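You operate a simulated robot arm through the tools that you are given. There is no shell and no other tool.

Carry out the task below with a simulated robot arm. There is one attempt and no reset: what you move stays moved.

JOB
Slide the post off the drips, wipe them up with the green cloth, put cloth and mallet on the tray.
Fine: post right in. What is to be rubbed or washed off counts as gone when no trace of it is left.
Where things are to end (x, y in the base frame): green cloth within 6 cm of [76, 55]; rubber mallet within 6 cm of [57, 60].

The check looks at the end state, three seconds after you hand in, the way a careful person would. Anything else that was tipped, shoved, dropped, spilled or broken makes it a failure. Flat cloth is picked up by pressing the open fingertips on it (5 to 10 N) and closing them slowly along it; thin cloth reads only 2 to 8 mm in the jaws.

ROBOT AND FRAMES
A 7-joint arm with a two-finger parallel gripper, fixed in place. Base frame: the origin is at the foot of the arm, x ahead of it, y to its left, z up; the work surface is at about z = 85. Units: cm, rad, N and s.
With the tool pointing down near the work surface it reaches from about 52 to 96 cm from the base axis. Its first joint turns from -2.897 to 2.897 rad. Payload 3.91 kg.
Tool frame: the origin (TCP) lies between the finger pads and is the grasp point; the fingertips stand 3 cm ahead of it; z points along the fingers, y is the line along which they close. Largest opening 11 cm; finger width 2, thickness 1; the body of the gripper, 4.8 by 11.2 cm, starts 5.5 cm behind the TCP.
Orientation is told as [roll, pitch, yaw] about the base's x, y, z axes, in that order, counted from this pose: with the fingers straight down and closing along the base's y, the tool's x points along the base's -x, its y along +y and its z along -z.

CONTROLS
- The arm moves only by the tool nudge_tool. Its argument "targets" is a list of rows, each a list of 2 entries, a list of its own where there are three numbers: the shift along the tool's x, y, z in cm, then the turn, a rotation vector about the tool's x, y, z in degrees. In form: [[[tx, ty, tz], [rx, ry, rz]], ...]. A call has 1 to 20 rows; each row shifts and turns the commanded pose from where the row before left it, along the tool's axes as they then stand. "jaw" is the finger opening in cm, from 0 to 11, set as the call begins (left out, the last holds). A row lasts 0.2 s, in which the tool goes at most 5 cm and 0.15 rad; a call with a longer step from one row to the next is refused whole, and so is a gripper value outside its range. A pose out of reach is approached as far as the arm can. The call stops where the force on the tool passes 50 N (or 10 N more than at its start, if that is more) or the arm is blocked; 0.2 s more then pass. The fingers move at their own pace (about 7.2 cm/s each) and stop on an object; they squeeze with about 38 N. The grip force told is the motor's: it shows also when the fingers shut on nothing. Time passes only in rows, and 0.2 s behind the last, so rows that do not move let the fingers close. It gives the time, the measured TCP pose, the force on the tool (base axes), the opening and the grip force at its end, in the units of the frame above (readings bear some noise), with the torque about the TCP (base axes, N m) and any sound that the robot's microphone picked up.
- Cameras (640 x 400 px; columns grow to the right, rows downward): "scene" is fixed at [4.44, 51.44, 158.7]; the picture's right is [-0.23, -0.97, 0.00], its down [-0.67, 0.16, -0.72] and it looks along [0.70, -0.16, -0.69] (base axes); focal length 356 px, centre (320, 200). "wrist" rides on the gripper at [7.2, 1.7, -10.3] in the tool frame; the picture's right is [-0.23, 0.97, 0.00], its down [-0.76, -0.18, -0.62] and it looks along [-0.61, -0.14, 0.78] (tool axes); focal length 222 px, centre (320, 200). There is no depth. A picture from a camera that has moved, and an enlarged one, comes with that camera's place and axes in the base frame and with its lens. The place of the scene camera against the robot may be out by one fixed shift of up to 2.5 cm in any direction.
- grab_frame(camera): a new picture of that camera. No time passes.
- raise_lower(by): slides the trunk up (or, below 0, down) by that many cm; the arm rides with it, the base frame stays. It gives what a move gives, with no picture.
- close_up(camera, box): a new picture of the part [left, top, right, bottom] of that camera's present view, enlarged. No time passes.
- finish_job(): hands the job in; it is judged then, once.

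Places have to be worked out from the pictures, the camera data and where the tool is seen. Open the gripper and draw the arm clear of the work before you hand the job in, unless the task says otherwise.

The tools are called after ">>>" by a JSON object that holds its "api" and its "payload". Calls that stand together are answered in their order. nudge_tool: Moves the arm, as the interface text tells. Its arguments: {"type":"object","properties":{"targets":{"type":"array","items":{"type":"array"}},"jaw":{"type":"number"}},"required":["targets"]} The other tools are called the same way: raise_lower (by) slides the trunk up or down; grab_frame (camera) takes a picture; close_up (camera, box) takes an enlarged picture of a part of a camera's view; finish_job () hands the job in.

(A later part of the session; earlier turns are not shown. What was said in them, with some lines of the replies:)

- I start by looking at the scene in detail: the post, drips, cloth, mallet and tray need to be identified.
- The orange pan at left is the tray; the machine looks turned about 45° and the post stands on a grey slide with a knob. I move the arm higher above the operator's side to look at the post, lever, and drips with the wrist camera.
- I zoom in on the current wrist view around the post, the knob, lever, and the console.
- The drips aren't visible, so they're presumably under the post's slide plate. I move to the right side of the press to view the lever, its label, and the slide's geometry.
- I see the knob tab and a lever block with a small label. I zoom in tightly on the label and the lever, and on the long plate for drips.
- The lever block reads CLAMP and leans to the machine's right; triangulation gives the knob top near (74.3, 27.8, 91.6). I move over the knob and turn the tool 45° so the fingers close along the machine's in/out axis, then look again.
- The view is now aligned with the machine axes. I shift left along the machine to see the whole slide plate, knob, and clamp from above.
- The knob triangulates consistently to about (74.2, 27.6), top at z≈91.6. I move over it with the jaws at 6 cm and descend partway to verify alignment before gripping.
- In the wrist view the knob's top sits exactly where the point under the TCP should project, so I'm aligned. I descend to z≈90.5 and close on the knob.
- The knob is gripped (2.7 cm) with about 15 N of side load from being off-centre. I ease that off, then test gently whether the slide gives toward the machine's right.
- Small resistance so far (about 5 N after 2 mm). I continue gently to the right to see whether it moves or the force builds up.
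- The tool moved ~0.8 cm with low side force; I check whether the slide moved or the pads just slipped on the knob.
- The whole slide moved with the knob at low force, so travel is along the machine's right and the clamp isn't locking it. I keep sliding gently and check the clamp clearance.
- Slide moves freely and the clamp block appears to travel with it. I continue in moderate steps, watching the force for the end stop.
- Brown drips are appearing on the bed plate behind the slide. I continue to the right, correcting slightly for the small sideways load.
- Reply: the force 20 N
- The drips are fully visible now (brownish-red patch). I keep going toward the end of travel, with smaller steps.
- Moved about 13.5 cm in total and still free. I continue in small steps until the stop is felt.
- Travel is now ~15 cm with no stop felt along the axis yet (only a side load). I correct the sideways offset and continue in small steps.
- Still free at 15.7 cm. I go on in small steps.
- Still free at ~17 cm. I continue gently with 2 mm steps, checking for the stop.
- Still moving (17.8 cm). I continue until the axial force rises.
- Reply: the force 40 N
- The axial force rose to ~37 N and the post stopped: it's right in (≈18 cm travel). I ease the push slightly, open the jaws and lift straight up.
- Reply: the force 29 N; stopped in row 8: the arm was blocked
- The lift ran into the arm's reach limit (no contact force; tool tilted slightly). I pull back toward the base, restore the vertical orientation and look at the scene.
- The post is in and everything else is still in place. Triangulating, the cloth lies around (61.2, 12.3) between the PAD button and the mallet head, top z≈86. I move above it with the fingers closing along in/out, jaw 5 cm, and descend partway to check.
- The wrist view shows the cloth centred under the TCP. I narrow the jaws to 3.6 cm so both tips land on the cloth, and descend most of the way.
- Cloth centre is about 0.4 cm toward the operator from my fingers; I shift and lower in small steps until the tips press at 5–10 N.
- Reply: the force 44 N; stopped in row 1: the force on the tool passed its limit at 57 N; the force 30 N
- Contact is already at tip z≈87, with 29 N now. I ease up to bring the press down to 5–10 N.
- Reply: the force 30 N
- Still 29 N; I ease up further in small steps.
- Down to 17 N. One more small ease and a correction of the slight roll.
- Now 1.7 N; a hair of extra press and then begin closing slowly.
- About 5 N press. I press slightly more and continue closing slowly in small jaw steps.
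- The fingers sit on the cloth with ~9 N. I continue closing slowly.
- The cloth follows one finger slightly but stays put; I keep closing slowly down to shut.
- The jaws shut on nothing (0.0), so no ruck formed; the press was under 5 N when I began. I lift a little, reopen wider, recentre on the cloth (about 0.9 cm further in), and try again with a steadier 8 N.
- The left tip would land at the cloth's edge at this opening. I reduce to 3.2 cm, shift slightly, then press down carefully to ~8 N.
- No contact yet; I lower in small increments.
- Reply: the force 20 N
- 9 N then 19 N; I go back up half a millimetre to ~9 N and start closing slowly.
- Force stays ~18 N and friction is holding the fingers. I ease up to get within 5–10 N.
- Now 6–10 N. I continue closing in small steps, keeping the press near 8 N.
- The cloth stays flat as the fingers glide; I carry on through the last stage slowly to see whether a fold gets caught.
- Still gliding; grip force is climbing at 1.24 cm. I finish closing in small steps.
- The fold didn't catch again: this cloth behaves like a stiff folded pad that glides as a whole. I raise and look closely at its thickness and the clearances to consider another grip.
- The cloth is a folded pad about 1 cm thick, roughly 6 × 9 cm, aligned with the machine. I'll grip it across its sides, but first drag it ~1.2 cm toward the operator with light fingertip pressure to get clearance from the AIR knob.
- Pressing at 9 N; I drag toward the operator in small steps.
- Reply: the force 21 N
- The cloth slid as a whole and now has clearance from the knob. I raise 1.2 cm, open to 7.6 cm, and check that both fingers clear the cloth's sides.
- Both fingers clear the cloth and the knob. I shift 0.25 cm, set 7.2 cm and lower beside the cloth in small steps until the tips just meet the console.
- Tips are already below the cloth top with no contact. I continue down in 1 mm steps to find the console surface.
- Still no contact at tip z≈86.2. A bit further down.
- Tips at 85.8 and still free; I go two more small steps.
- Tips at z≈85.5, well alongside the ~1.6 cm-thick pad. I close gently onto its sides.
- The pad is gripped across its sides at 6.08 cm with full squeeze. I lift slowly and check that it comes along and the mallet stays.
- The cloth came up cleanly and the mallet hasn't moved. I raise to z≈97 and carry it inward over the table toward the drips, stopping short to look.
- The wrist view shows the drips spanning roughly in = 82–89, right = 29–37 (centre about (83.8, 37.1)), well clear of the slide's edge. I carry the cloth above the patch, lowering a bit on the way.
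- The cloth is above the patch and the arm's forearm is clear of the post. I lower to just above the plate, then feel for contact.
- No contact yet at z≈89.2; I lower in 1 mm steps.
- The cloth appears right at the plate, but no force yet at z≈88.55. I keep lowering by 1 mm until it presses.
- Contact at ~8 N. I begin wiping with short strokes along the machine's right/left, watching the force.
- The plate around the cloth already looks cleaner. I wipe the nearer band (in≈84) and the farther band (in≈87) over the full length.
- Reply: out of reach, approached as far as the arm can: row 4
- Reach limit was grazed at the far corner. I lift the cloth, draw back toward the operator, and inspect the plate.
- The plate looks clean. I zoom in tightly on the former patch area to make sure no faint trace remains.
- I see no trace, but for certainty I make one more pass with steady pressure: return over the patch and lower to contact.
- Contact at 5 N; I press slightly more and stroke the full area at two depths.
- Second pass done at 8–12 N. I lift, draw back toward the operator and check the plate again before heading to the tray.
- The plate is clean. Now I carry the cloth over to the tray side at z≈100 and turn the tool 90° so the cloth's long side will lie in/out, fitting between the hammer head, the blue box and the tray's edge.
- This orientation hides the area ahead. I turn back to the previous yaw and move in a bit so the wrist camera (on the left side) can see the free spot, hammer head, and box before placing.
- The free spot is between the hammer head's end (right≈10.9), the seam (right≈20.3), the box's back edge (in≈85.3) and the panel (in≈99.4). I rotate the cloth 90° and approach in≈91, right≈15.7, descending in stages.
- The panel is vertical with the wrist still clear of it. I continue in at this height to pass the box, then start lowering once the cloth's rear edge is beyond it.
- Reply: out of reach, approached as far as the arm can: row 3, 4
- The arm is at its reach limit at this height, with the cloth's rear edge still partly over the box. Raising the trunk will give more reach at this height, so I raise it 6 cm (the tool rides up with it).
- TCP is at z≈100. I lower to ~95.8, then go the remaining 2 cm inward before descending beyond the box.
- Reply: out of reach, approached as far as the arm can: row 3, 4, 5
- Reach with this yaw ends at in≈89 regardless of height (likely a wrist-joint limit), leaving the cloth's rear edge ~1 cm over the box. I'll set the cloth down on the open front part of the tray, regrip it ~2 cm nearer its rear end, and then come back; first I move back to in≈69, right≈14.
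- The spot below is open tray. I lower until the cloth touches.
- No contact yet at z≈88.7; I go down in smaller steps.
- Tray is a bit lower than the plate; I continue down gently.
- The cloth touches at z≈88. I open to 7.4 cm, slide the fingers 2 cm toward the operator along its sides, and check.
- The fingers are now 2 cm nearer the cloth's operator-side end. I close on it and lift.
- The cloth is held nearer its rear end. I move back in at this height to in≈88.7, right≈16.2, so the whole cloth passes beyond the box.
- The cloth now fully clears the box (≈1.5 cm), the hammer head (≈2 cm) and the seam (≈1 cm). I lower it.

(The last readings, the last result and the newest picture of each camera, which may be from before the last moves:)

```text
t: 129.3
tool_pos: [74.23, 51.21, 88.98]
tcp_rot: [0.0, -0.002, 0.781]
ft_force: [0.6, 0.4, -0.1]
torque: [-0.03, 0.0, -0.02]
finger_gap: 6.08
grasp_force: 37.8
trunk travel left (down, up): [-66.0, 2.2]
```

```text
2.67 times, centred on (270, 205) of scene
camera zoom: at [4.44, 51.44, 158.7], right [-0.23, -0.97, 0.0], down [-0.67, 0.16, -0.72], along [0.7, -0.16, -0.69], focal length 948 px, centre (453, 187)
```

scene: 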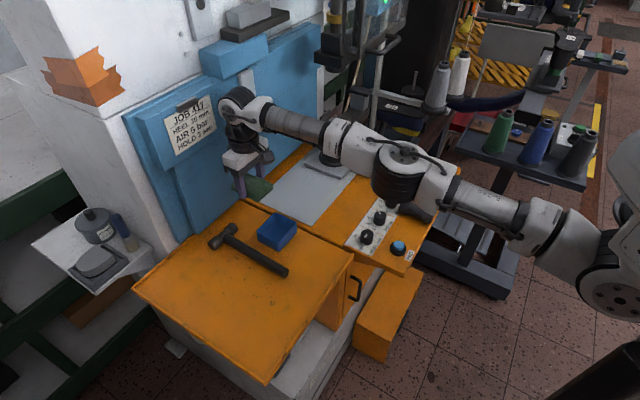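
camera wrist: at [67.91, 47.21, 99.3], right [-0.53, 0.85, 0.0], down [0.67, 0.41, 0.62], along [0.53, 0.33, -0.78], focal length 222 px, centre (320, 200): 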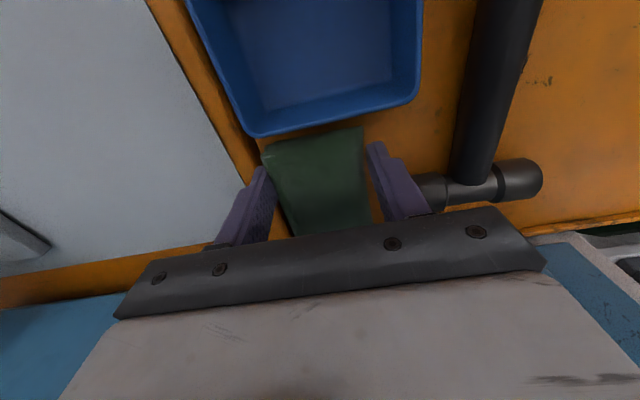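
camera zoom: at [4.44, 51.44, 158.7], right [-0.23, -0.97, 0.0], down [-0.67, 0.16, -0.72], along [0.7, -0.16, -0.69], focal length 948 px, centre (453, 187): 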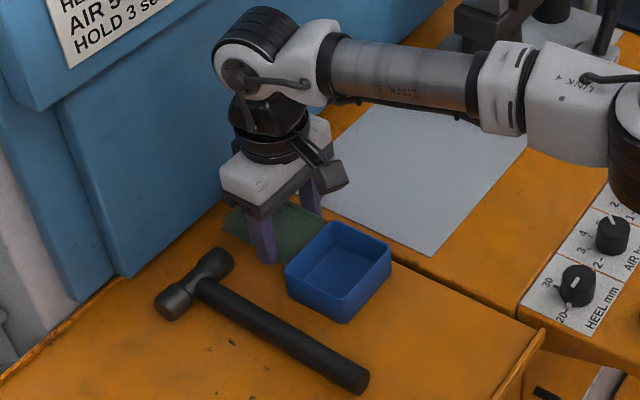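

About 1.4 cm clearance to the box remains. I lower the last centimetre in small steps until contact.

>>> {"api": "nudge_tool", "payload": {"targets": [[[0, 0, 0.3], [0, 0, 0]], [[0, 0, 0.2], [0, 0, 0]], [[0, 0, 0.2], [0, 0, 0]], [[0, 0, 0], [0, 0, 0]]]}}

>>> {"api": "nudge_tool", "payload": {"targets": [[[0, 0, 0.15], [0, 0, 0]], [[0, 0, 0.15], [0, 0, 0]], [[0, 0, 0], [0, 0, 0]]]}}

```text
t: 130.3
tool_pos: [74.21, 51.06, 88.34]
tcp_rot: [0.002, -0.002, 0.782]
ft_force: [0.2, 0.1, -0.7]
torque: [0.01, 0.02, -0.01]
finger_gap: 6.08
grasp_force: 37.6
trunk travel left (down, up): [-66.0, 2.2]
```

```text
t: 131.1
tool_pos: [74.24, 51.07, 88.02]
tcp_rot: [0.001, -0.001, 0.781]
ft_force: [0.9, -0.5, -0.2]
torque: [-0.02, 0.0, -0.02]
finger_gap: 6.07
grasp_force: 38.2
trunk travel left (down, up): [-66.0, 2.2]
```

No contact yet at z≈88.0; two more small steps down.

>>> {"api": "nudge_tool", "payload": {"targets": [[[0, 0, 0.12], [0, 0, 0]], [[0, 0, 0], [0, 0, 0]]]}}

>>> {"api": "nudge_tool", "payload": {"targets": [[[0, 0, 0.1], [0, 0, 0]], [[0, 0, 0], [0, 0, 0]]]}}

```text
t: 131.7
tool_pos: [74.24, 51.04, 87.96]
tcp_rot: [0.003, 0.0, 0.782]
ft_force: [0.1, 0.2, -0.5]
torque: [-0.01, -0.04, 0.03]
finger_gap: 6.07
grasp_force: 38.4
trunk travel left (down, up): [-66.0, 2.2]
```

```text
t: 132.3
tool_pos: [74.19, 51.14, 87.92]
tcp_rot: [0.002, -0.002, 0.782]
ft_force: [1.0, -0.5, 5.1]
torque: [-0.07, -0.1, 0.05]
finger_gap: 6.08
grasp_force: 37.5
trunk travel left (down, up): [-66.0, 2.2]
```

The cloth rests on the tray (5 N). I open to 7 cm, lift straight up and move back.

>>> {"api": "nudge_tool", "payload": {"targets": [[[0, 0, 0], [0, 0, 0]], [[0, 0, 0], [0, 0, 0]]], "jaw": 7.0}}

>>> {"api": "nudge_tool", "payload": {"targets": [[[0, 0, -0.5], [0, 0, 0]], [[0, 0, -1], [0, 0, 0]], [[0, 0, -2], [0, 0, 0]], [[0, 0, -2], [0, 0, 0]], [[0, 0, -2], [0, 0, 0]], [[3, 0, -1], [0, 0, 0]], [[4, 0, 0], [0, 0, 0]], [[4, 0, 0], [0, 0, 0]], [[4, 0, 0], [0, 0, 0]], [[4, 0, 0], [0, 0, 0]], [[4, 0, 0], [0, 0, 0]], [[0, 0, 0], [0, 0, 0]]]}}

>>> {"api": "grab_frame", "payload": {"camera": "scene"}}

>>> {"api": "close_up", "payload": {"camera": "scene", "box": [190, 160, 350, 300]}}

```text
t: 132.9
tool_pos: [74.18, 51.25, 87.86]
tcp_rot: [0.003, -0.002, 0.782]
ft_force: [-0.7, -0.1, 0.2]
torque: [-0.01, 0.0, -0.02]
finger_gap: 6.98
grasp_force: 0.0
trunk travel left (down, up): [-66.0, 2.2]
```

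```text
t: 135.5
tool_pos: [57.98, 34.75, 96.27]
tcp_rot: [0.002, -0.002, 0.781]
ft_force: [-0.3, -0.2, -0.2]
torque: [0.03, 0.02, -0.03]
finger_gap: 7.03
grasp_force: 0.1
trunk travel left (down, up): [-66.0, 2.2]
```

```text
taken
```

scene: 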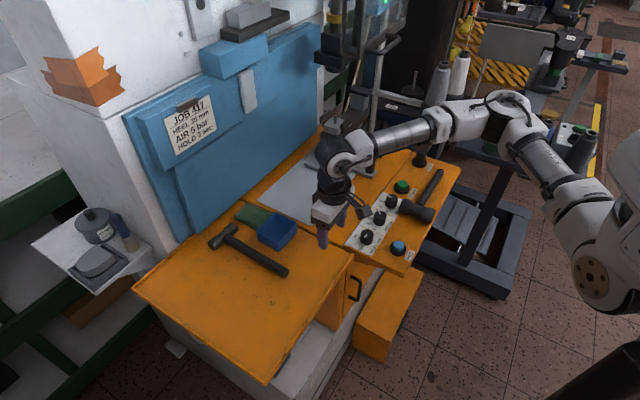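

```text
2.86 times, centred on (270, 230) of scene
camera zoom: at [4.44, 51.44, 158.7], right [-0.23, -0.97, 0.0], down [-0.67, 0.16, -0.72], along [0.7, -0.16, -0.69], focal length 1016 px, centre (463, 114)
```

zoom: 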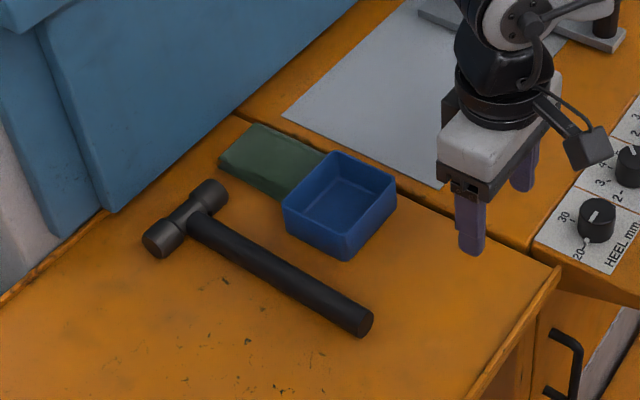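

The cloth lies on the tray between hammer head, box and panel, centred near (75.6, 52.6). Next the mallet: I turn back to yaw −45° and move above its handle near the head.

>>> {"api": "nudge_tool", "payload": {"targets": [[[0, 0, -0.5], [0, 0, 7.5]], [[0, 0, -0.5], [0, 0, 7.5]], [[0, 0, -0.5], [0, 0, 7.5]], [[0, 0, -0.5], [0, 0, 7.5]], [[0, 0, -0.5], [0, 0, 7.5]], [[0, 0, -0.5], [0, 0, 7.5]], [[0, 0, 0], [0, 0, 7.5]], [[0, 0, 0], [0, 0, 7.5]], [[0, 0, 0], [0, 0, 7.5]], [[0, 0, 0], [0, 0, 7.5]], [[0, 0, 0], [0, 0, 7.5]], [[0, 0, 0], [0, 0, 7.5]], [[0, 0, 0], [0, 0, 0]]], "jaw": 5}}

>>> {"api": "nudge_tool", "payload": {"targets": [[[-3.75, -1.64, 0], [0, 0, 0]], [[-3.75, -1.64, 0], [0, 0, 0]], [[-3.75, -1.64, 0], [0, 0, 0]], [[-3.75, -1.64, 0], [0, 0, 0]], [[-3.75, -1.64, 0], [0, 0, 0]], [[-3.75, -1.64, 0], [0, 0, 0]], [[-3, -1.64, 0], [0, 0, 0]], [[0, 0, 0], [0, 0, 0]]]}}

>>> {"api": "grab_frame", "payload": {"camera": "wrist"}}

>>> {"api": "grab_frame", "payload": {"camera": "scene"}}

```text
t: 138.3
tool_pos: [57.91, 34.72, 99.25]
tcp_rot: [0.002, 0.001, -0.79]
ft_force: [-0.4, 0.0, -0.1]
torque: [0.0, 0.0, 0.01]
finger_gap: 5.0
grasp_force: 0.2
trunk travel left (down, up): [-66.0, 2.2]
```

```text
t: 140.1
tool_pos: [68.02, 8.64, 99.26]
tcp_rot: [-0.001, 0.002, -0.789]
ft_force: [0.2, 0.5, -0.3]
torque: [-0.04, 0.04, 0.01]
finger_gap: 5.04
grasp_force: 0.2
trunk travel left (down, up): [-66.0, 2.2]
```

```text
taken
camera wrist: at [64.01, 14.86, 109.66], right [0.85, 0.53, 0.0], down [0.41, -0.67, 0.62], along [0.33, -0.53, -0.78], focal length 222 px, centre (320, 200)
```

wrist: 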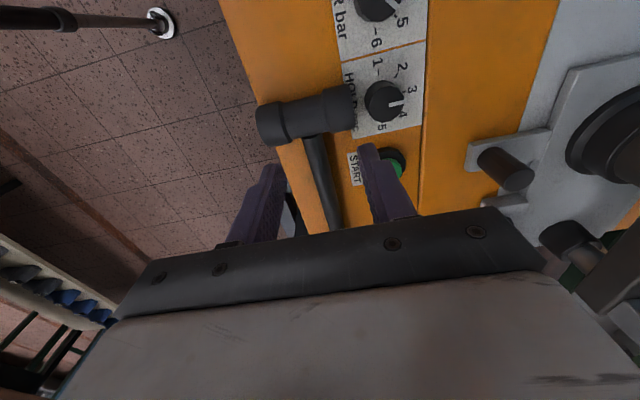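

```text
taken
```

scene: 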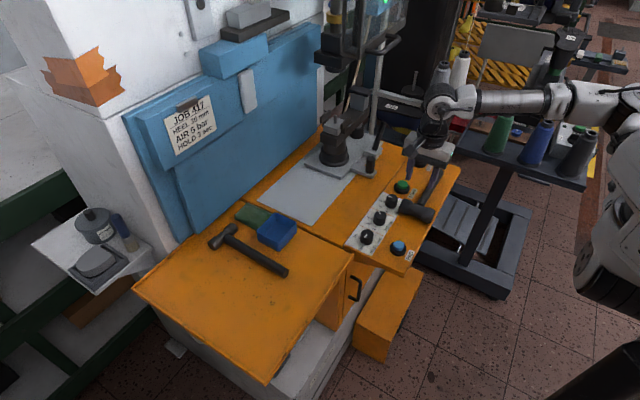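

I zoom in on the mallet to locate its head and handle precisely.

>>> {"api": "close_up", "payload": {"camera": "wrist", "box": [230, 70, 440, 240]}}

>>> {"api": "close_up", "payload": {"camera": "scene", "box": [370, 140, 470, 260]}}

```text
2.35 times, centred on (335, 155) of wrist
camera zoom: at [64.01, 14.86, 109.66], right [0.85, 0.53, 0.0], down [0.41, -0.67, 0.62], along [0.33, -0.53, -0.78], focal length 523 px, centre (285, 306)
```

zoom: 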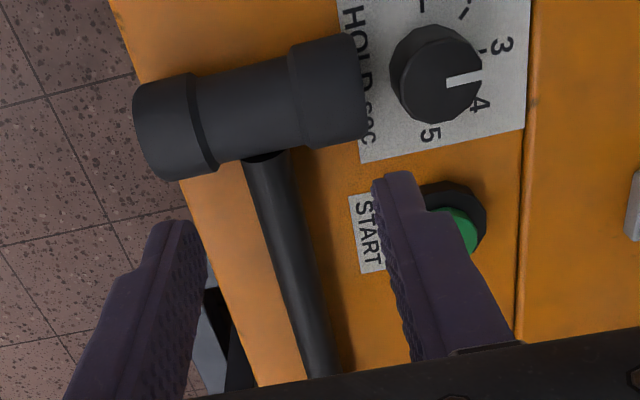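

```text
3.33 times, centred on (420, 200) of scene
camera zoom: at [4.44, 51.44, 158.7], right [-0.23, -0.97, 0.0], down [-0.67, 0.16, -0.72], along [0.7, -0.16, -0.69], focal length 1185 px, centre (-13, 200)
```

zoom: 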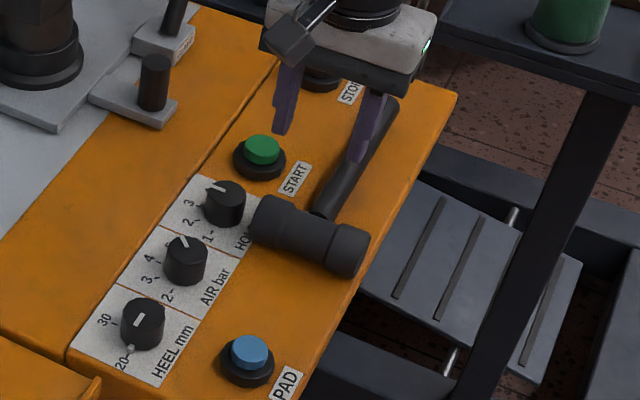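

The handle runs exactly along the machine's right at in≈52.7; the head axis is at right≈41.45. I move over the grip point at right≈46.3 and descend partway for a check.

>>> {"api": "nudge_tool", "payload": {"targets": [[[-2.2, -0.8, 0], [0, 0, 0]], [[-2.1, -0.7, 0], [0, 0, 0]], [[0, 0, 2.5], [0, 0, 0]], [[0, 0, 2.5], [0, 0, 0]], [[0, 0, 1.5], [0, 0, 0]], [[0, 0, 0], [0, 0, 0]]]}}

>>> {"api": "close_up", "payload": {"camera": "wrist", "box": [200, 40, 460, 240]}}

>>> {"api": "close_up", "payload": {"camera": "scene", "box": [370, 140, 470, 260]}}

```text
t: 141.5
tool_pos: [69.67, 4.56, 92.67]
tcp_rot: [0.003, 0.001, -0.788]
ft_force: [0.4, 0.4, 0.0]
torque: [-0.02, 0.01, 0.0]
finger_gap: 5.04
grasp_force: 0.0
trunk travel left (down, up): [-66.0, 2.2]
```

```text
2.00 times, centred on (330, 140) of wrist
camera zoom: at [65.79, 10.86, 103.08], right [0.85, 0.53, 0.0], down [0.41, -0.67, 0.62], along [0.33, -0.53, -0.78], focal length 444 px, centre (300, 320)
```

zoom: 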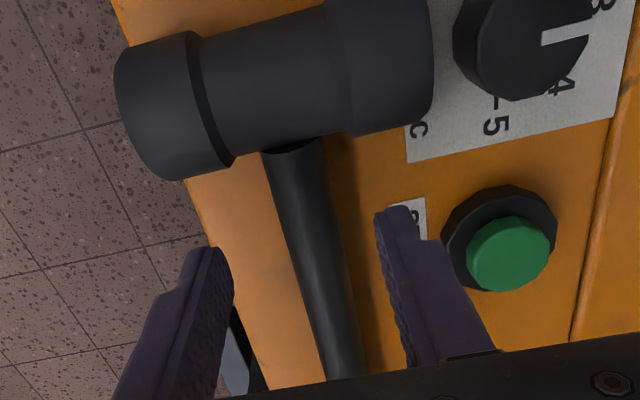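

```text
3.33 times, centred on (420, 200) of scene
camera zoom: at [4.44, 51.44, 158.7], right [-0.23, -0.97, 0.0], down [-0.67, 0.16, -0.72], along [0.7, -0.16, -0.69], focal length 1185 px, centre (-13, 200)
```

zoom: 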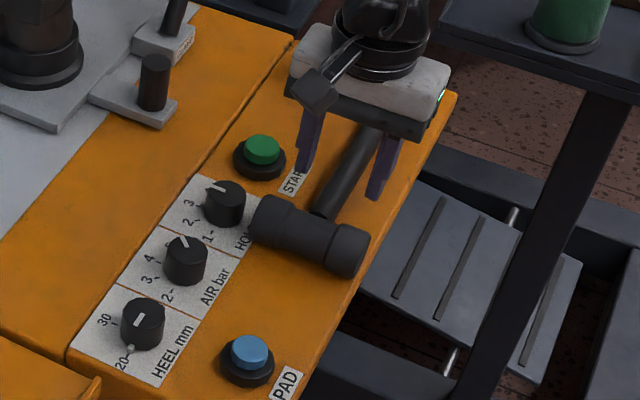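

The handle lies under the TCP (0.2 cm offset to correct). I lower beside it to just above the console.

>>> {"api": "nudge_tool", "payload": {"targets": [[[0, 0.2, 1.5], [0, 0, 0]], [[0, 0, 1.2], [0, 0, 0]], [[0, 0, 0.8], [0, 0, 0]], [[0, 0, 0.4], [0, 0, 0]], [[0, 0, 0], [0, 0, 0]]]}}

>>> {"api": "nudge_tool", "payload": {"targets": [[[0, 0, 0], [0, 0, 0]], [[0, 0, 0], [0, 0, 0]]], "jaw": 3}}

>>> {"api": "close_up", "payload": {"camera": "wrist", "box": [200, 40, 460, 240]}}

```text
t: 142.7
tool_pos: [69.81, 4.73, 88.75]
tcp_rot: [0.001, 0.004, -0.787]
ft_force: [0.8, -0.5, 0.1]
torque: [-0.04, 0.02, -0.01]
finger_gap: 4.98
grasp_force: 0.1
trunk travel left (down, up): [-66.0, 2.2]
```

```text
t: 143.3
tool_pos: [69.92, 4.7, 88.77]
tcp_rot: [0.0, 0.001, -0.789]
ft_force: [-1.0, 1.0, -0.3]
torque: [-0.03, -0.03, -0.03]
finger_gap: 2.98
grasp_force: 0.0
trunk travel left (down, up): [-66.0, 2.2]
```

```text
2.00 times, centred on (330, 140) of wrist
camera zoom: at [65.99, 10.95, 99.09], right [0.85, 0.53, 0.0], down [0.41, -0.67, 0.62], along [0.33, -0.53, -0.78], focal length 444 px, centre (300, 320)
```

zoom: 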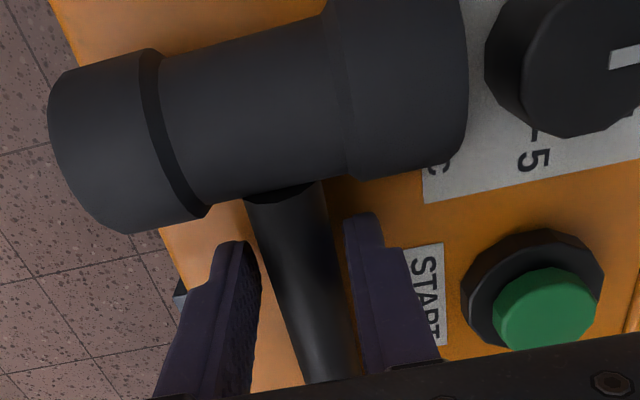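

Both fingers straddle the handle. I close on it.

>>> {"api": "nudge_tool", "payload": {"targets": [[[0, 0, 0], [0, 0, 0]], [[0, 0, 0], [0, 0, 0]], [[0, 0, 0], [0, 0, 0]]], "jaw": 0.5}}

>>> {"api": "nudge_tool", "payload": {"targets": [[[0, 0, -0.4], [0, 0, 0]], [[0, 0, -0.8], [0, 0, 0]], [[0, 0, -1.5], [0, 0, 0]], [[0, 0, 0], [0, 0, 0]]]}}

>>> {"api": "grab_frame", "payload": {"camera": "wrist"}}

>>> {"api": "close_up", "payload": {"camera": "scene", "box": [370, 140, 470, 260]}}

```text
t: 144.1
tool_pos: [69.91, 4.62, 88.78]
tcp_rot: [0.001, 0.001, -0.79]
ft_force: [0.7, 0.4, 1.2]
torque: [-0.05, 0.12, 0.0]
finger_gap: 2.27
grasp_force: 38.0
trunk travel left (down, up): [-66.0, 2.2]
```

```text
t: 145.1
tool_pos: [69.72, 4.59, 91.38]
tcp_rot: [0.001, 0.003, -0.791]
ft_force: [0.5, -0.5, -3.5]
torque: [-0.03, -0.02, 0.01]
finger_gap: 2.3
grasp_force: 38.3
trunk travel left (down, up): [-66.0, 2.2]
```

```text
taken
camera wrist: at [65.93, 10.89, 101.75], right [0.85, 0.53, 0.0], down [0.41, -0.67, 0.62], along [0.33, -0.53, -0.78], focal length 222 px, centre (320, 200)
```

wrist: 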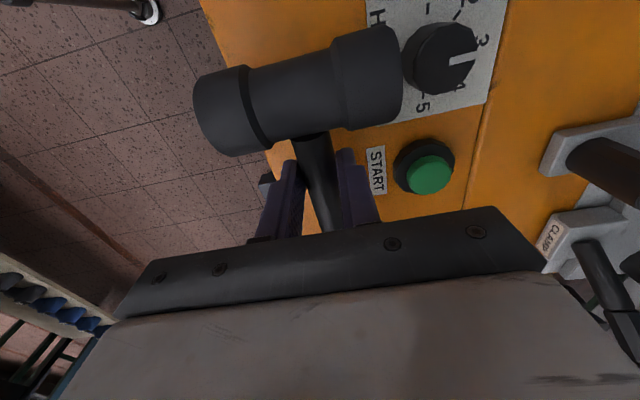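

```text
3.33 times, centred on (420, 200) of scene
camera zoom: at [4.44, 51.44, 158.7], right [-0.23, -0.97, 0.0], down [-0.67, 0.16, -0.72], along [0.7, -0.16, -0.69], focal length 1185 px, centre (-13, 200)
```

zoom: 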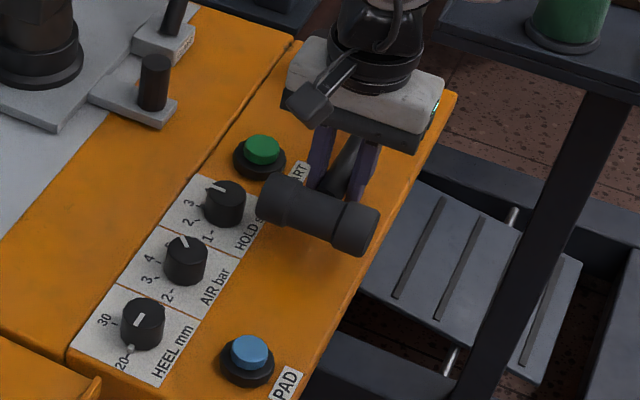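

The mallet is held with its balance point right at the grip (torque ≈ 0). I lift to z≈102 and carry it over toward the tray's front.

>>> {"api": "nudge_tool", "payload": {"targets": [[[0, 0, -3.5], [0, 0, 0]], [[0, 0, -3.5], [0, 0, 0]], [[0, 0, -3.5], [0, 0, 0]], [[3.0, 1.0, 0], [0, 0, 0]], [[3.86, 1.33, 0], [0, 0, 0]], [[3.86, 1.33, 0], [0, 0, 0]], [[3.86, 1.33, 0], [0, 0, 0]], [[3.86, 1.33, 0], [0, 0, 0]], [[3.86, 1.33, 0], [0, 0, 0]], [[3.86, 1.33, 0], [0, 0, 0]], [[3.86, 1.33, 0], [0, 0, 0]], [[3.86, 1.33, 0], [0, 0, 0]], [[3.86, 1.33, 0], [0, 0, 0]], [[3, 1.33, 0], [0, 0, 0]], [[2, 0.4, 0], [0, 0, 0]], [[0, 0, 0], [0, 0, 0]]]}}

>>> {"api": "grab_frame", "payload": {"camera": "scene"}}

>>> {"api": "grab_frame", "payload": {"camera": "wrist"}}

```text
t: 148.5
tool_pos: [50.25, 45.4, 102.27]
tcp_rot: [0.001, 0.002, -0.788]
ft_force: [0.0, 0.2, -1.9]
torque: [-0.05, -0.08, -0.01]
finger_gap: 2.3
grasp_force: 37.6
trunk travel left (down, up): [-66.0, 2.2]
```

```text
taken
```

scene: 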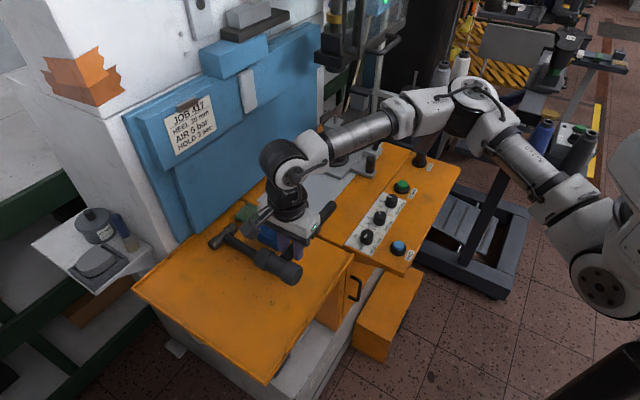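

```text
taken
camera wrist: at [46.31, 51.74, 112.5], right [0.85, 0.53, 0.0], down [0.41, -0.67, 0.62], along [0.33, -0.53, -0.78], focal length 222 px, centre (320, 200)
```

wrist: 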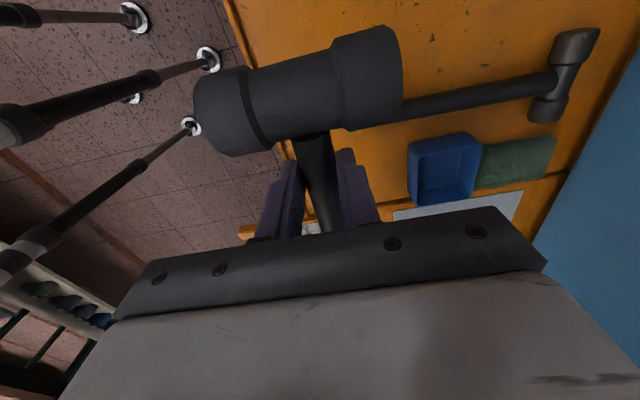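

The mallet is over the tray's front part. I rotate the tool another 90° so the head points inward and the handle toward the operator, parallel to the hammer.

>>> {"api": "nudge_tool", "payload": {"targets": [[[0, 0, 0], [0, 0, 7.5]], [[0, 0, 0], [0, 0, 7.5]], [[0, 0, 0], [0, 0, 7.5]], [[0, 0, 0], [0, 0, 7.5]], [[0, 0, 0], [0, 0, 7.5]], [[0, 0, 0], [0, 0, 7.5]], [[0, 0, 0], [0, 0, 7.5]], [[0, 0, 0], [0, 0, 7.5]], [[0, 0, 0], [0, 0, 7.5]], [[0, 0, 0], [0, 0, 7.5]], [[0, 0, 0], [0, 0, 7.5]], [[0, 0, 0], [0, 0, 7.5]], [[0, 0, 0], [0, 0, 0]]]}}

>>> {"api": "grab_frame", "payload": {"camera": "scene"}}

>>> {"api": "grab_frame", "payload": {"camera": "wrist"}}

```text
t: 151.3
tool_pos: [50.13, 45.38, 102.05]
tcp_rot: [-0.003, -0.001, -2.359]
ft_force: [0.7, 0.6, -2.8]
torque: [-0.06, 0.01, 0.02]
finger_gap: 2.3
grasp_force: 38.1
trunk travel left (down, up): [-66.0, 2.2]
```

```text
taken
```

scene: 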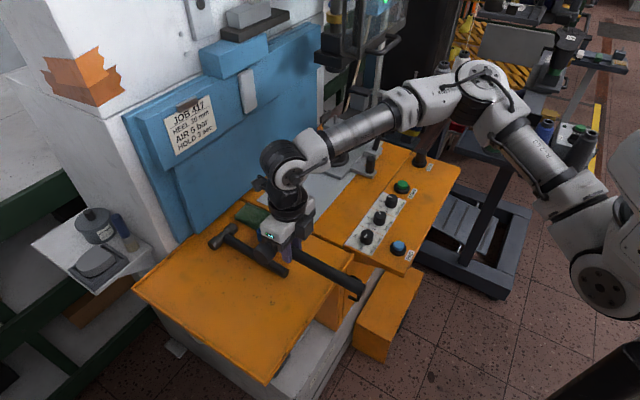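

```text
taken
camera wrist: at [56.48, 49.26, 112.4], right [0.52, -0.85, 0.0], down [-0.67, -0.41, 0.62], along [-0.53, -0.33, -0.78], focal length 222 px, centre (320, 200)
```

wrist: 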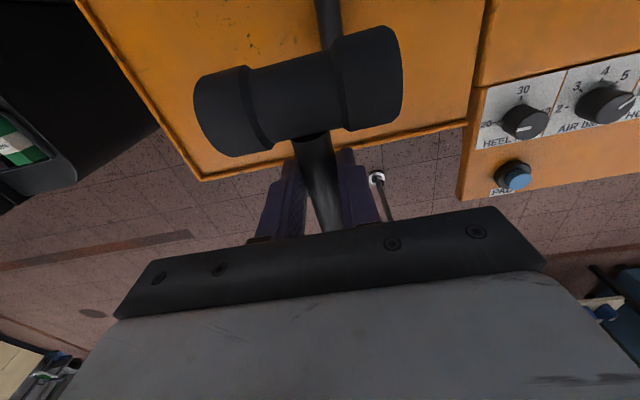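

Rotation succeeded (yaw −135°). I move over the target (57, 60) with the head pointing inward and check the clearances to the hammer.

>>> {"api": "nudge_tool", "payload": {"targets": [[[3, -1.5, 0], [0, 0, 0]], [[3, -1.5, 0], [0, 0, 0]], [[3, -1.5, 0], [0, 0, 0]], [[3, -1.2, 0], [0, 0, 0]], [[3.2, -0.5, 0], [0, 0, 0]], [[0, 0, 2.5], [0, 0, 0]], [[0, 0, 2.5], [0, 0, 0]], [[0, 0, 0], [0, 0, 0]]]}}

>>> {"api": "grab_frame", "payload": {"camera": "wrist"}}

>>> {"api": "close_up", "payload": {"camera": "scene", "box": [150, 160, 350, 320]}}

```text
t: 153.1
tool_pos: [56.55, 60.7, 97.19]
tcp_rot: [-0.003, 0.0, -2.359]
ft_force: [-0.6, -0.6, -3.1]
torque: [-0.04, 0.03, 0.02]
finger_gap: 2.3
grasp_force: 38.3
trunk travel left (down, up): [-66.0, 2.2]
```

```text
taken
camera wrist: at [62.86, 64.45, 107.43], right [0.53, -0.85, 0.0], down [-0.67, -0.41, 0.62], along [-0.53, -0.33, -0.78], focal length 222 px, centre (320, 200)
```

wrist: 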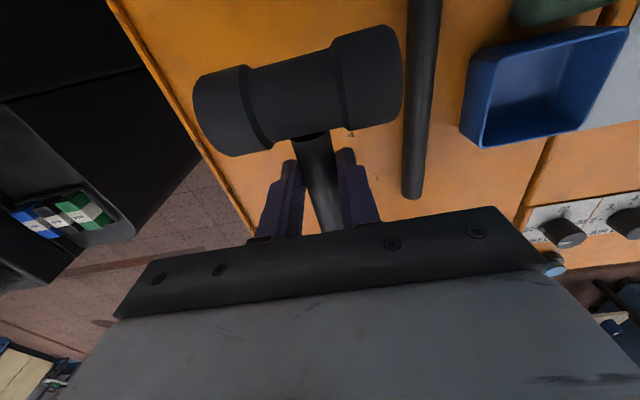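

```text
2.50 times, centred on (250, 240) of scene
camera zoom: at [4.44, 51.44, 158.7], right [-0.23, -0.97, 0.0], down [-0.67, 0.16, -0.72], along [0.7, -0.16, -0.69], focal length 889 px, centre (495, 100)
```

zoom: 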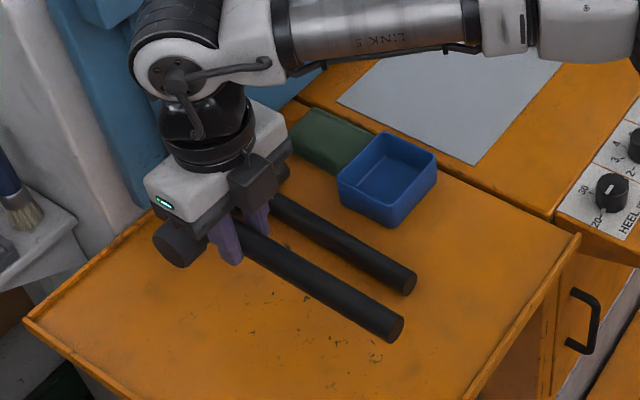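

Clearance to the hammer handle is about 3 cm and the grip point is 0.8 cm from the target. I lower to just above the tray.

>>> {"api": "nudge_tool", "payload": {"targets": [[[0, 0, 2.5], [0, 0, 0]], [[0, 0, 2.5], [0, 0, 0]], [[0, 0, 1.5], [0, 0, 0]], [[0, 0, 1], [0, 0, 0]], [[0, 0, 0.5], [0, 0, 0]], [[0, 0, 0], [0, 0, 0]]]}}

>>> {"api": "nudge_tool", "payload": {"targets": [[[0, 0, 0.2], [0, 0, 0]], [[0, 0, 0.2], [0, 0, 0]], [[0, 0, 0], [0, 0, 0]]]}}

```text
t: 154.5
tool_pos: [56.36, 60.63, 89.12]
tcp_rot: [0.0, 0.0, -2.359]
ft_force: [-0.4, 0.4, -1.8]
torque: [-0.05, 0.03, -0.01]
finger_gap: 2.26
grasp_force: 38.4
trunk travel left (down, up): [-66.0, 2.2]
```

```text
t: 155.3
tool_pos: [56.48, 60.54, 88.8]
tcp_rot: [-0.001, 0.001, -2.359]
ft_force: [-1.3, 0.2, -4.2]
torque: [-0.07, 0.03, 0.01]
finger_gap: 2.3
grasp_force: 37.7
trunk travel left (down, up): [-66.0, 2.2]
```

Still hanging free (−3 to −4 N weight). I lower in small steps until the force changes.

>>> {"api": "nudge_tool", "payload": {"targets": [[[0, 0, 0.2], [0, 0, 0]], [[0, 0, 0.15], [0, 0, 0]], [[0, 0, 0], [0, 0, 0]]]}}

>>> {"api": "nudge_tool", "payload": {"targets": [[[0, 0, 0.12], [0, 0, 0]], [[0, 0, 0], [0, 0, 0]]]}}

```text
t: 156.1
tool_pos: [56.63, 60.66, 88.33]
tcp_rot: [-0.002, 0.0, -2.36]
ft_force: [0.1, 0.4, -0.5]
torque: [-0.02, -0.06, -0.01]
finger_gap: 2.28
grasp_force: 37.9
trunk travel left (down, up): [-66.0, 2.2]
```

```text
t: 156.7
tool_pos: [56.48, 60.63, 88.39]
tcp_rot: [-0.002, 0.002, -2.359]
ft_force: [2.6, 2.0, 5.4]
torque: [-0.69, 0.38, 0.11]
finger_gap: 2.28
grasp_force: 38.1
trunk travel left (down, up): [-66.0, 2.2]
```

The mallet is touching the tray. I open the jaws and check that it rests before lifting.

>>> {"api": "nudge_tool", "payload": {"targets": [[[0, 0, 0], [0, 0, 0]], [[0, 0, 0], [0, 0, 0]], [[0, 0, 0], [0, 0, 0]]], "jaw": 4.4}}

>>> {"api": "nudge_tool", "payload": {"targets": [[[0, 0, -1], [0, 0, 0]], [[0, 0, -2], [0, 0, 0]], [[0, 0, -3], [0, 0, 0]], [[0, 0, -3], [0, 0, 0]], [[0, 0, -3], [0, 0, 0]], [[0, 0, 0], [0, 0, 0]]]}}

>>> {"api": "grab_frame", "payload": {"camera": "wrist"}}

>>> {"api": "close_up", "payload": {"camera": "scene", "box": [150, 160, 350, 320]}}

```text
t: 157.5
tool_pos: [56.56, 60.54, 88.31]
tcp_rot: [-0.003, 0.002, -2.36]
ft_force: [0.4, 0.5, 0.2]
torque: [0.0, 0.0, 0.06]
finger_gap: 4.41
grasp_force: 0.1
trunk travel left (down, up): [-66.0, 2.2]
```

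```text
t: 158.9
tool_pos: [56.44, 60.42, 100.52]
tcp_rot: [-0.002, 0.0, -2.358]
ft_force: [0.0, -0.2, 0.1]
torque: [0.02, -0.02, 0.02]
finger_gap: 4.39
grasp_force: 0.0
trunk travel left (down, up): [-66.0, 2.2]
```

```text
taken
camera wrist: at [62.7, 64.29, 110.74], right [0.53, -0.85, 0.0], down [-0.66, -0.41, 0.62], along [-0.53, -0.33, -0.78], focal length 222 px, centre (320, 200)
```

wrist: 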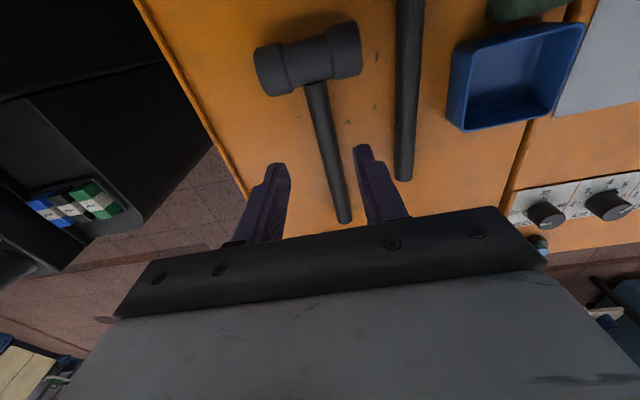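

```text
2.50 times, centred on (250, 240) of scene
camera zoom: at [4.44, 51.44, 158.7], right [-0.23, -0.97, 0.0], down [-0.67, 0.16, -0.72], along [0.7, -0.16, -0.69], focal length 889 px, centre (495, 100)
```

zoom: 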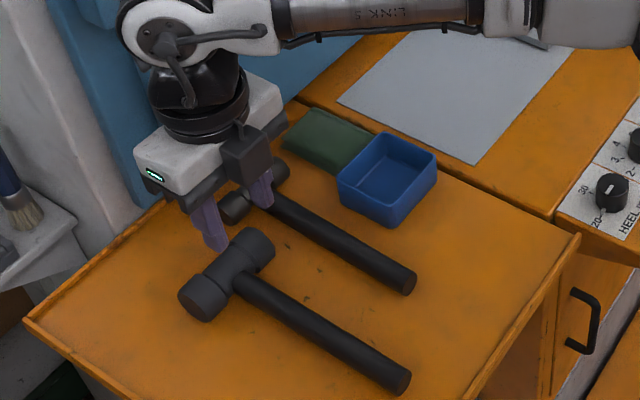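

The mallet rests flat on the tray next to the hammer. I raise and draw the arm back toward the base, then verify the whole scene.

>>> {"api": "nudge_tool", "payload": {"targets": [[[0, 0, -4], [0, 0, 0]], [[0, 0, -4], [0, 0, 0]], [[-3, 0, -2], [0, 0, 0]], [[-4, 0, 0], [0, 0, 0]], [[-4, 0, 0], [0, 0, 0]], [[-4, 0, 0], [0, 0, 0]], [[-4, 0, 0], [0, 0, 0]], [[-2, 1, 0], [0, 0, -7.5]], [[0, 3, 0], [0, 0, -7.5]], [[0, 3, 0], [0, 0, -7.5]], [[0, 3, 0], [0, 0, -7.5]], [[0, 3, 0], [0, 0, -7.5]], [[0, 3, 0], [0, 0, -7.5]], [[0, 0, 0], [0, 0, -7.5]], [[0, 0, 0], [0, 0, -7.5]], [[0, 0, 0], [0, 0, -7.5]], [[0, 0, 0], [0, 0, -7.5]], [[0, 0, 0], [0, 0, -7.5]], [[0, 0, 0], [0, 0, -7.5]], [[0, 0, 0], [0, 0, 0]]]}}

>>> {"api": "grab_frame", "payload": {"camera": "scene"}}

```text
t: 163.1
tool_pos: [56.01, 39.29, 110.23]
tcp_rot: [0.002, 0.002, -0.786]
ft_force: [0.1, -0.9, -0.8]
torque: [0.01, 0.01, 0.02]
finger_gap: 4.39
grasp_force: 0.2
trunk travel left (down, up): [-66.0, 2.2]
```

```text
taken
```

scene: 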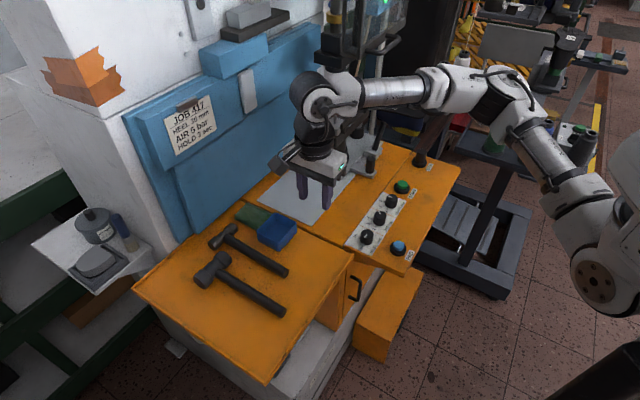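

All objects look right. I move the arm fully away to the right-hand side, off the work, and take the final inspection pictures.

>>> {"api": "nudge_tool", "payload": {"targets": [[[-3.4, -2.8, -1], [0, 0, 0]], [[-3.4, -2.8, -1], [0, 0, 0]], [[-3.4, -2.8, 0], [0, 0, 0]], [[-3.4, -2.8, 0], [0, 0, 0]], [[-3.4, -2.8, 0], [0, 0, 0]], [[-3.4, -2.8, 0], [0, 0, 0]], [[-3.4, -2.8, 0], [0, 0, 0]], [[-3.4, -2.8, 0], [0, 0, 0]], [[-3.4, -2.8, 0], [0, 0, 0]], [[-3.4, -2.8, 0], [0, 0, 0]], [[0, 0, 0], [0, 0, 0]]], "jaw": 8}}

>>> {"api": "grab_frame", "payload": {"camera": "scene"}}

>>> {"api": "close_up", "payload": {"camera": "scene", "box": [240, 100, 460, 280]}}

>>> {"api": "close_up", "payload": {"camera": "scene", "box": [140, 180, 350, 340]}}

```text
t: 165.5
tool_pos: [59.96, -4.79, 112.06]
tcp_rot: [0.001, 0.001, -0.786]
ft_force: [0.0, -0.6, 0.2]
torque: [-0.01, 0.01, -0.04]
finger_gap: 8.0
grasp_force: 0.0
trunk travel left (down, up): [-66.0, 2.2]
```

```text
taken
```

scene: 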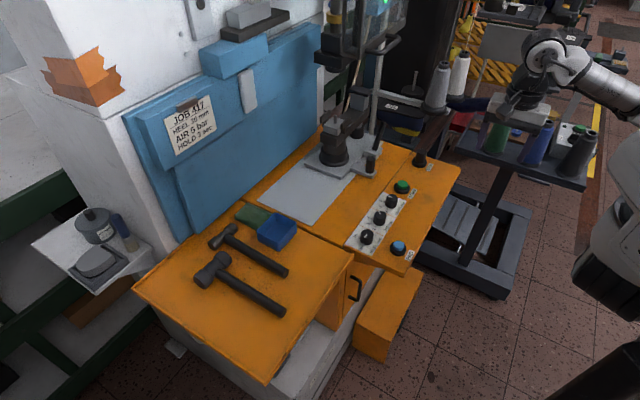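

```text
2.22 times, centred on (350, 190) of scene
camera zoom: at [4.44, 51.44, 158.7], right [-0.23, -0.97, 0.0], down [-0.67, 0.16, -0.72], along [0.7, -0.16, -0.69], focal length 790 px, centre (253, 222)
```

zoom: 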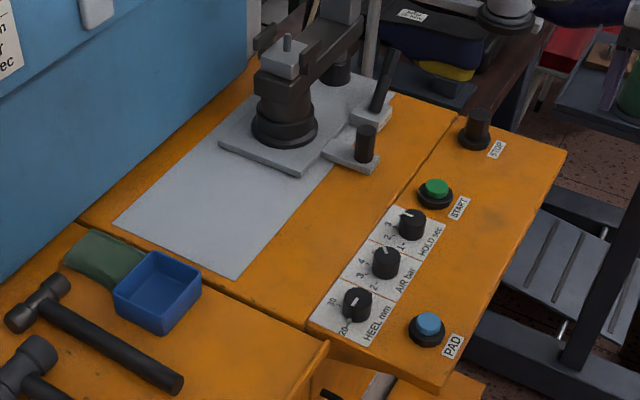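

```text
2.50 times, centred on (245, 260) of scene
camera zoom: at [4.44, 51.44, 158.7], right [-0.23, -0.97, 0.0], down [-0.67, 0.16, -0.72], along [0.7, -0.16, -0.69], focal length 889 px, centre (508, 50)
```

zoom: 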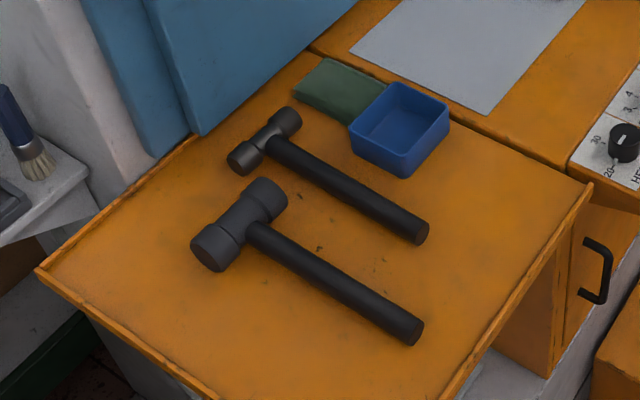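

Everything appears in place. As a last check I compare the post's position with the view right after I pushed it to its stop.

>>> {"api": "close_up", "payload": {"camera": "scene", "box": [240, 60, 460, 230]}}

>>> {"api": "close_up", "payload": {"camera": "scene", "box": [300, 100, 400, 200]}}

```text
2.35 times, centred on (350, 145) of scene
camera zoom: at [4.44, 51.44, 158.7], right [-0.23, -0.97, 0.0], down [-0.67, 0.16, -0.72], along [0.7, -0.16, -0.69], focal length 837 px, centre (249, 329)
```

zoom: 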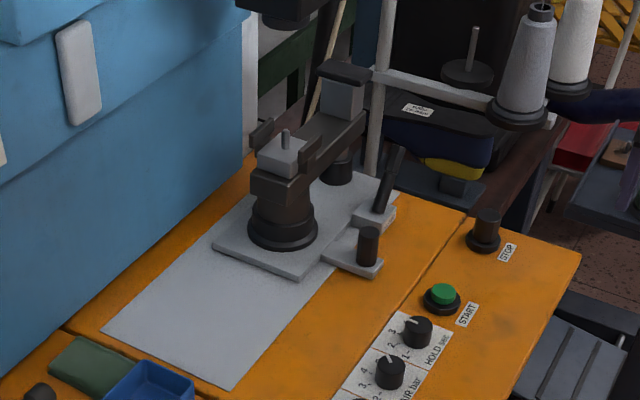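

```text
4.00 times, centred on (350, 150) of scene
camera zoom: at [4.44, 51.44, 158.7], right [-0.23, -0.97, 0.0], down [-0.67, 0.16, -0.72], along [0.7, -0.16, -0.69], focal length 1422 px, centre (200, 400)
```

zoom: 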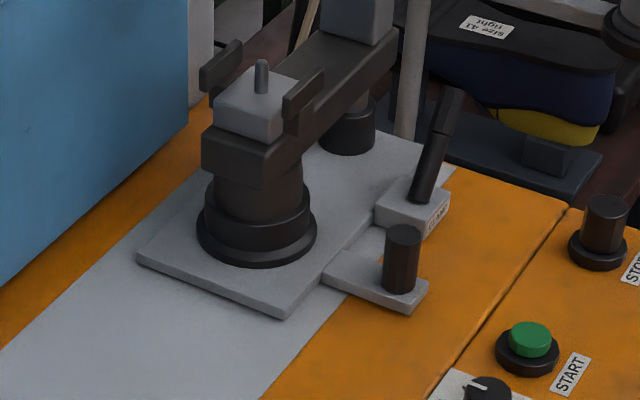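

The post is unchanged at its stop, the plate is clean, and cloth and mallet lie on the tray within tolerance. The hammer, box, knobs and buttons are undisturbed and the gripper is open and clear, so I hand in.

>>> {"api": "finish_job", "payload": {}}

```text
The job is handed in.
```

I slid the post in to its stop, wiped up the drips, and put the cloth and mallet on the tray. The job is handed in; I have no verdict yet.

- **Post:** I slid it about 18 cm along its bed until it hit the end stop, and it was still there in the last picture.
- **Drips:** I wiped the plate twice with the green cloth. Close-ups after each pass showed no trace.
- **Green cloth:** its centre is at about (75.6, 52.6), roughly 2.4 cm from its target. It lies between the hammer head, the blue box and the panel. I had to set it down once on the front of the tray and regrip it to reach the spot.
- **Rubber mallet:** its balance point is at about (56.5, 60.5), under 1 cm from its target. It lies beside the hammer, a few centimetres from it.

The hammer, blue box, knobs and buttons look untouched in the final pictures. The gripper is open and the arm is clear of the work. The trunk is still 6 cm higher than at the start.
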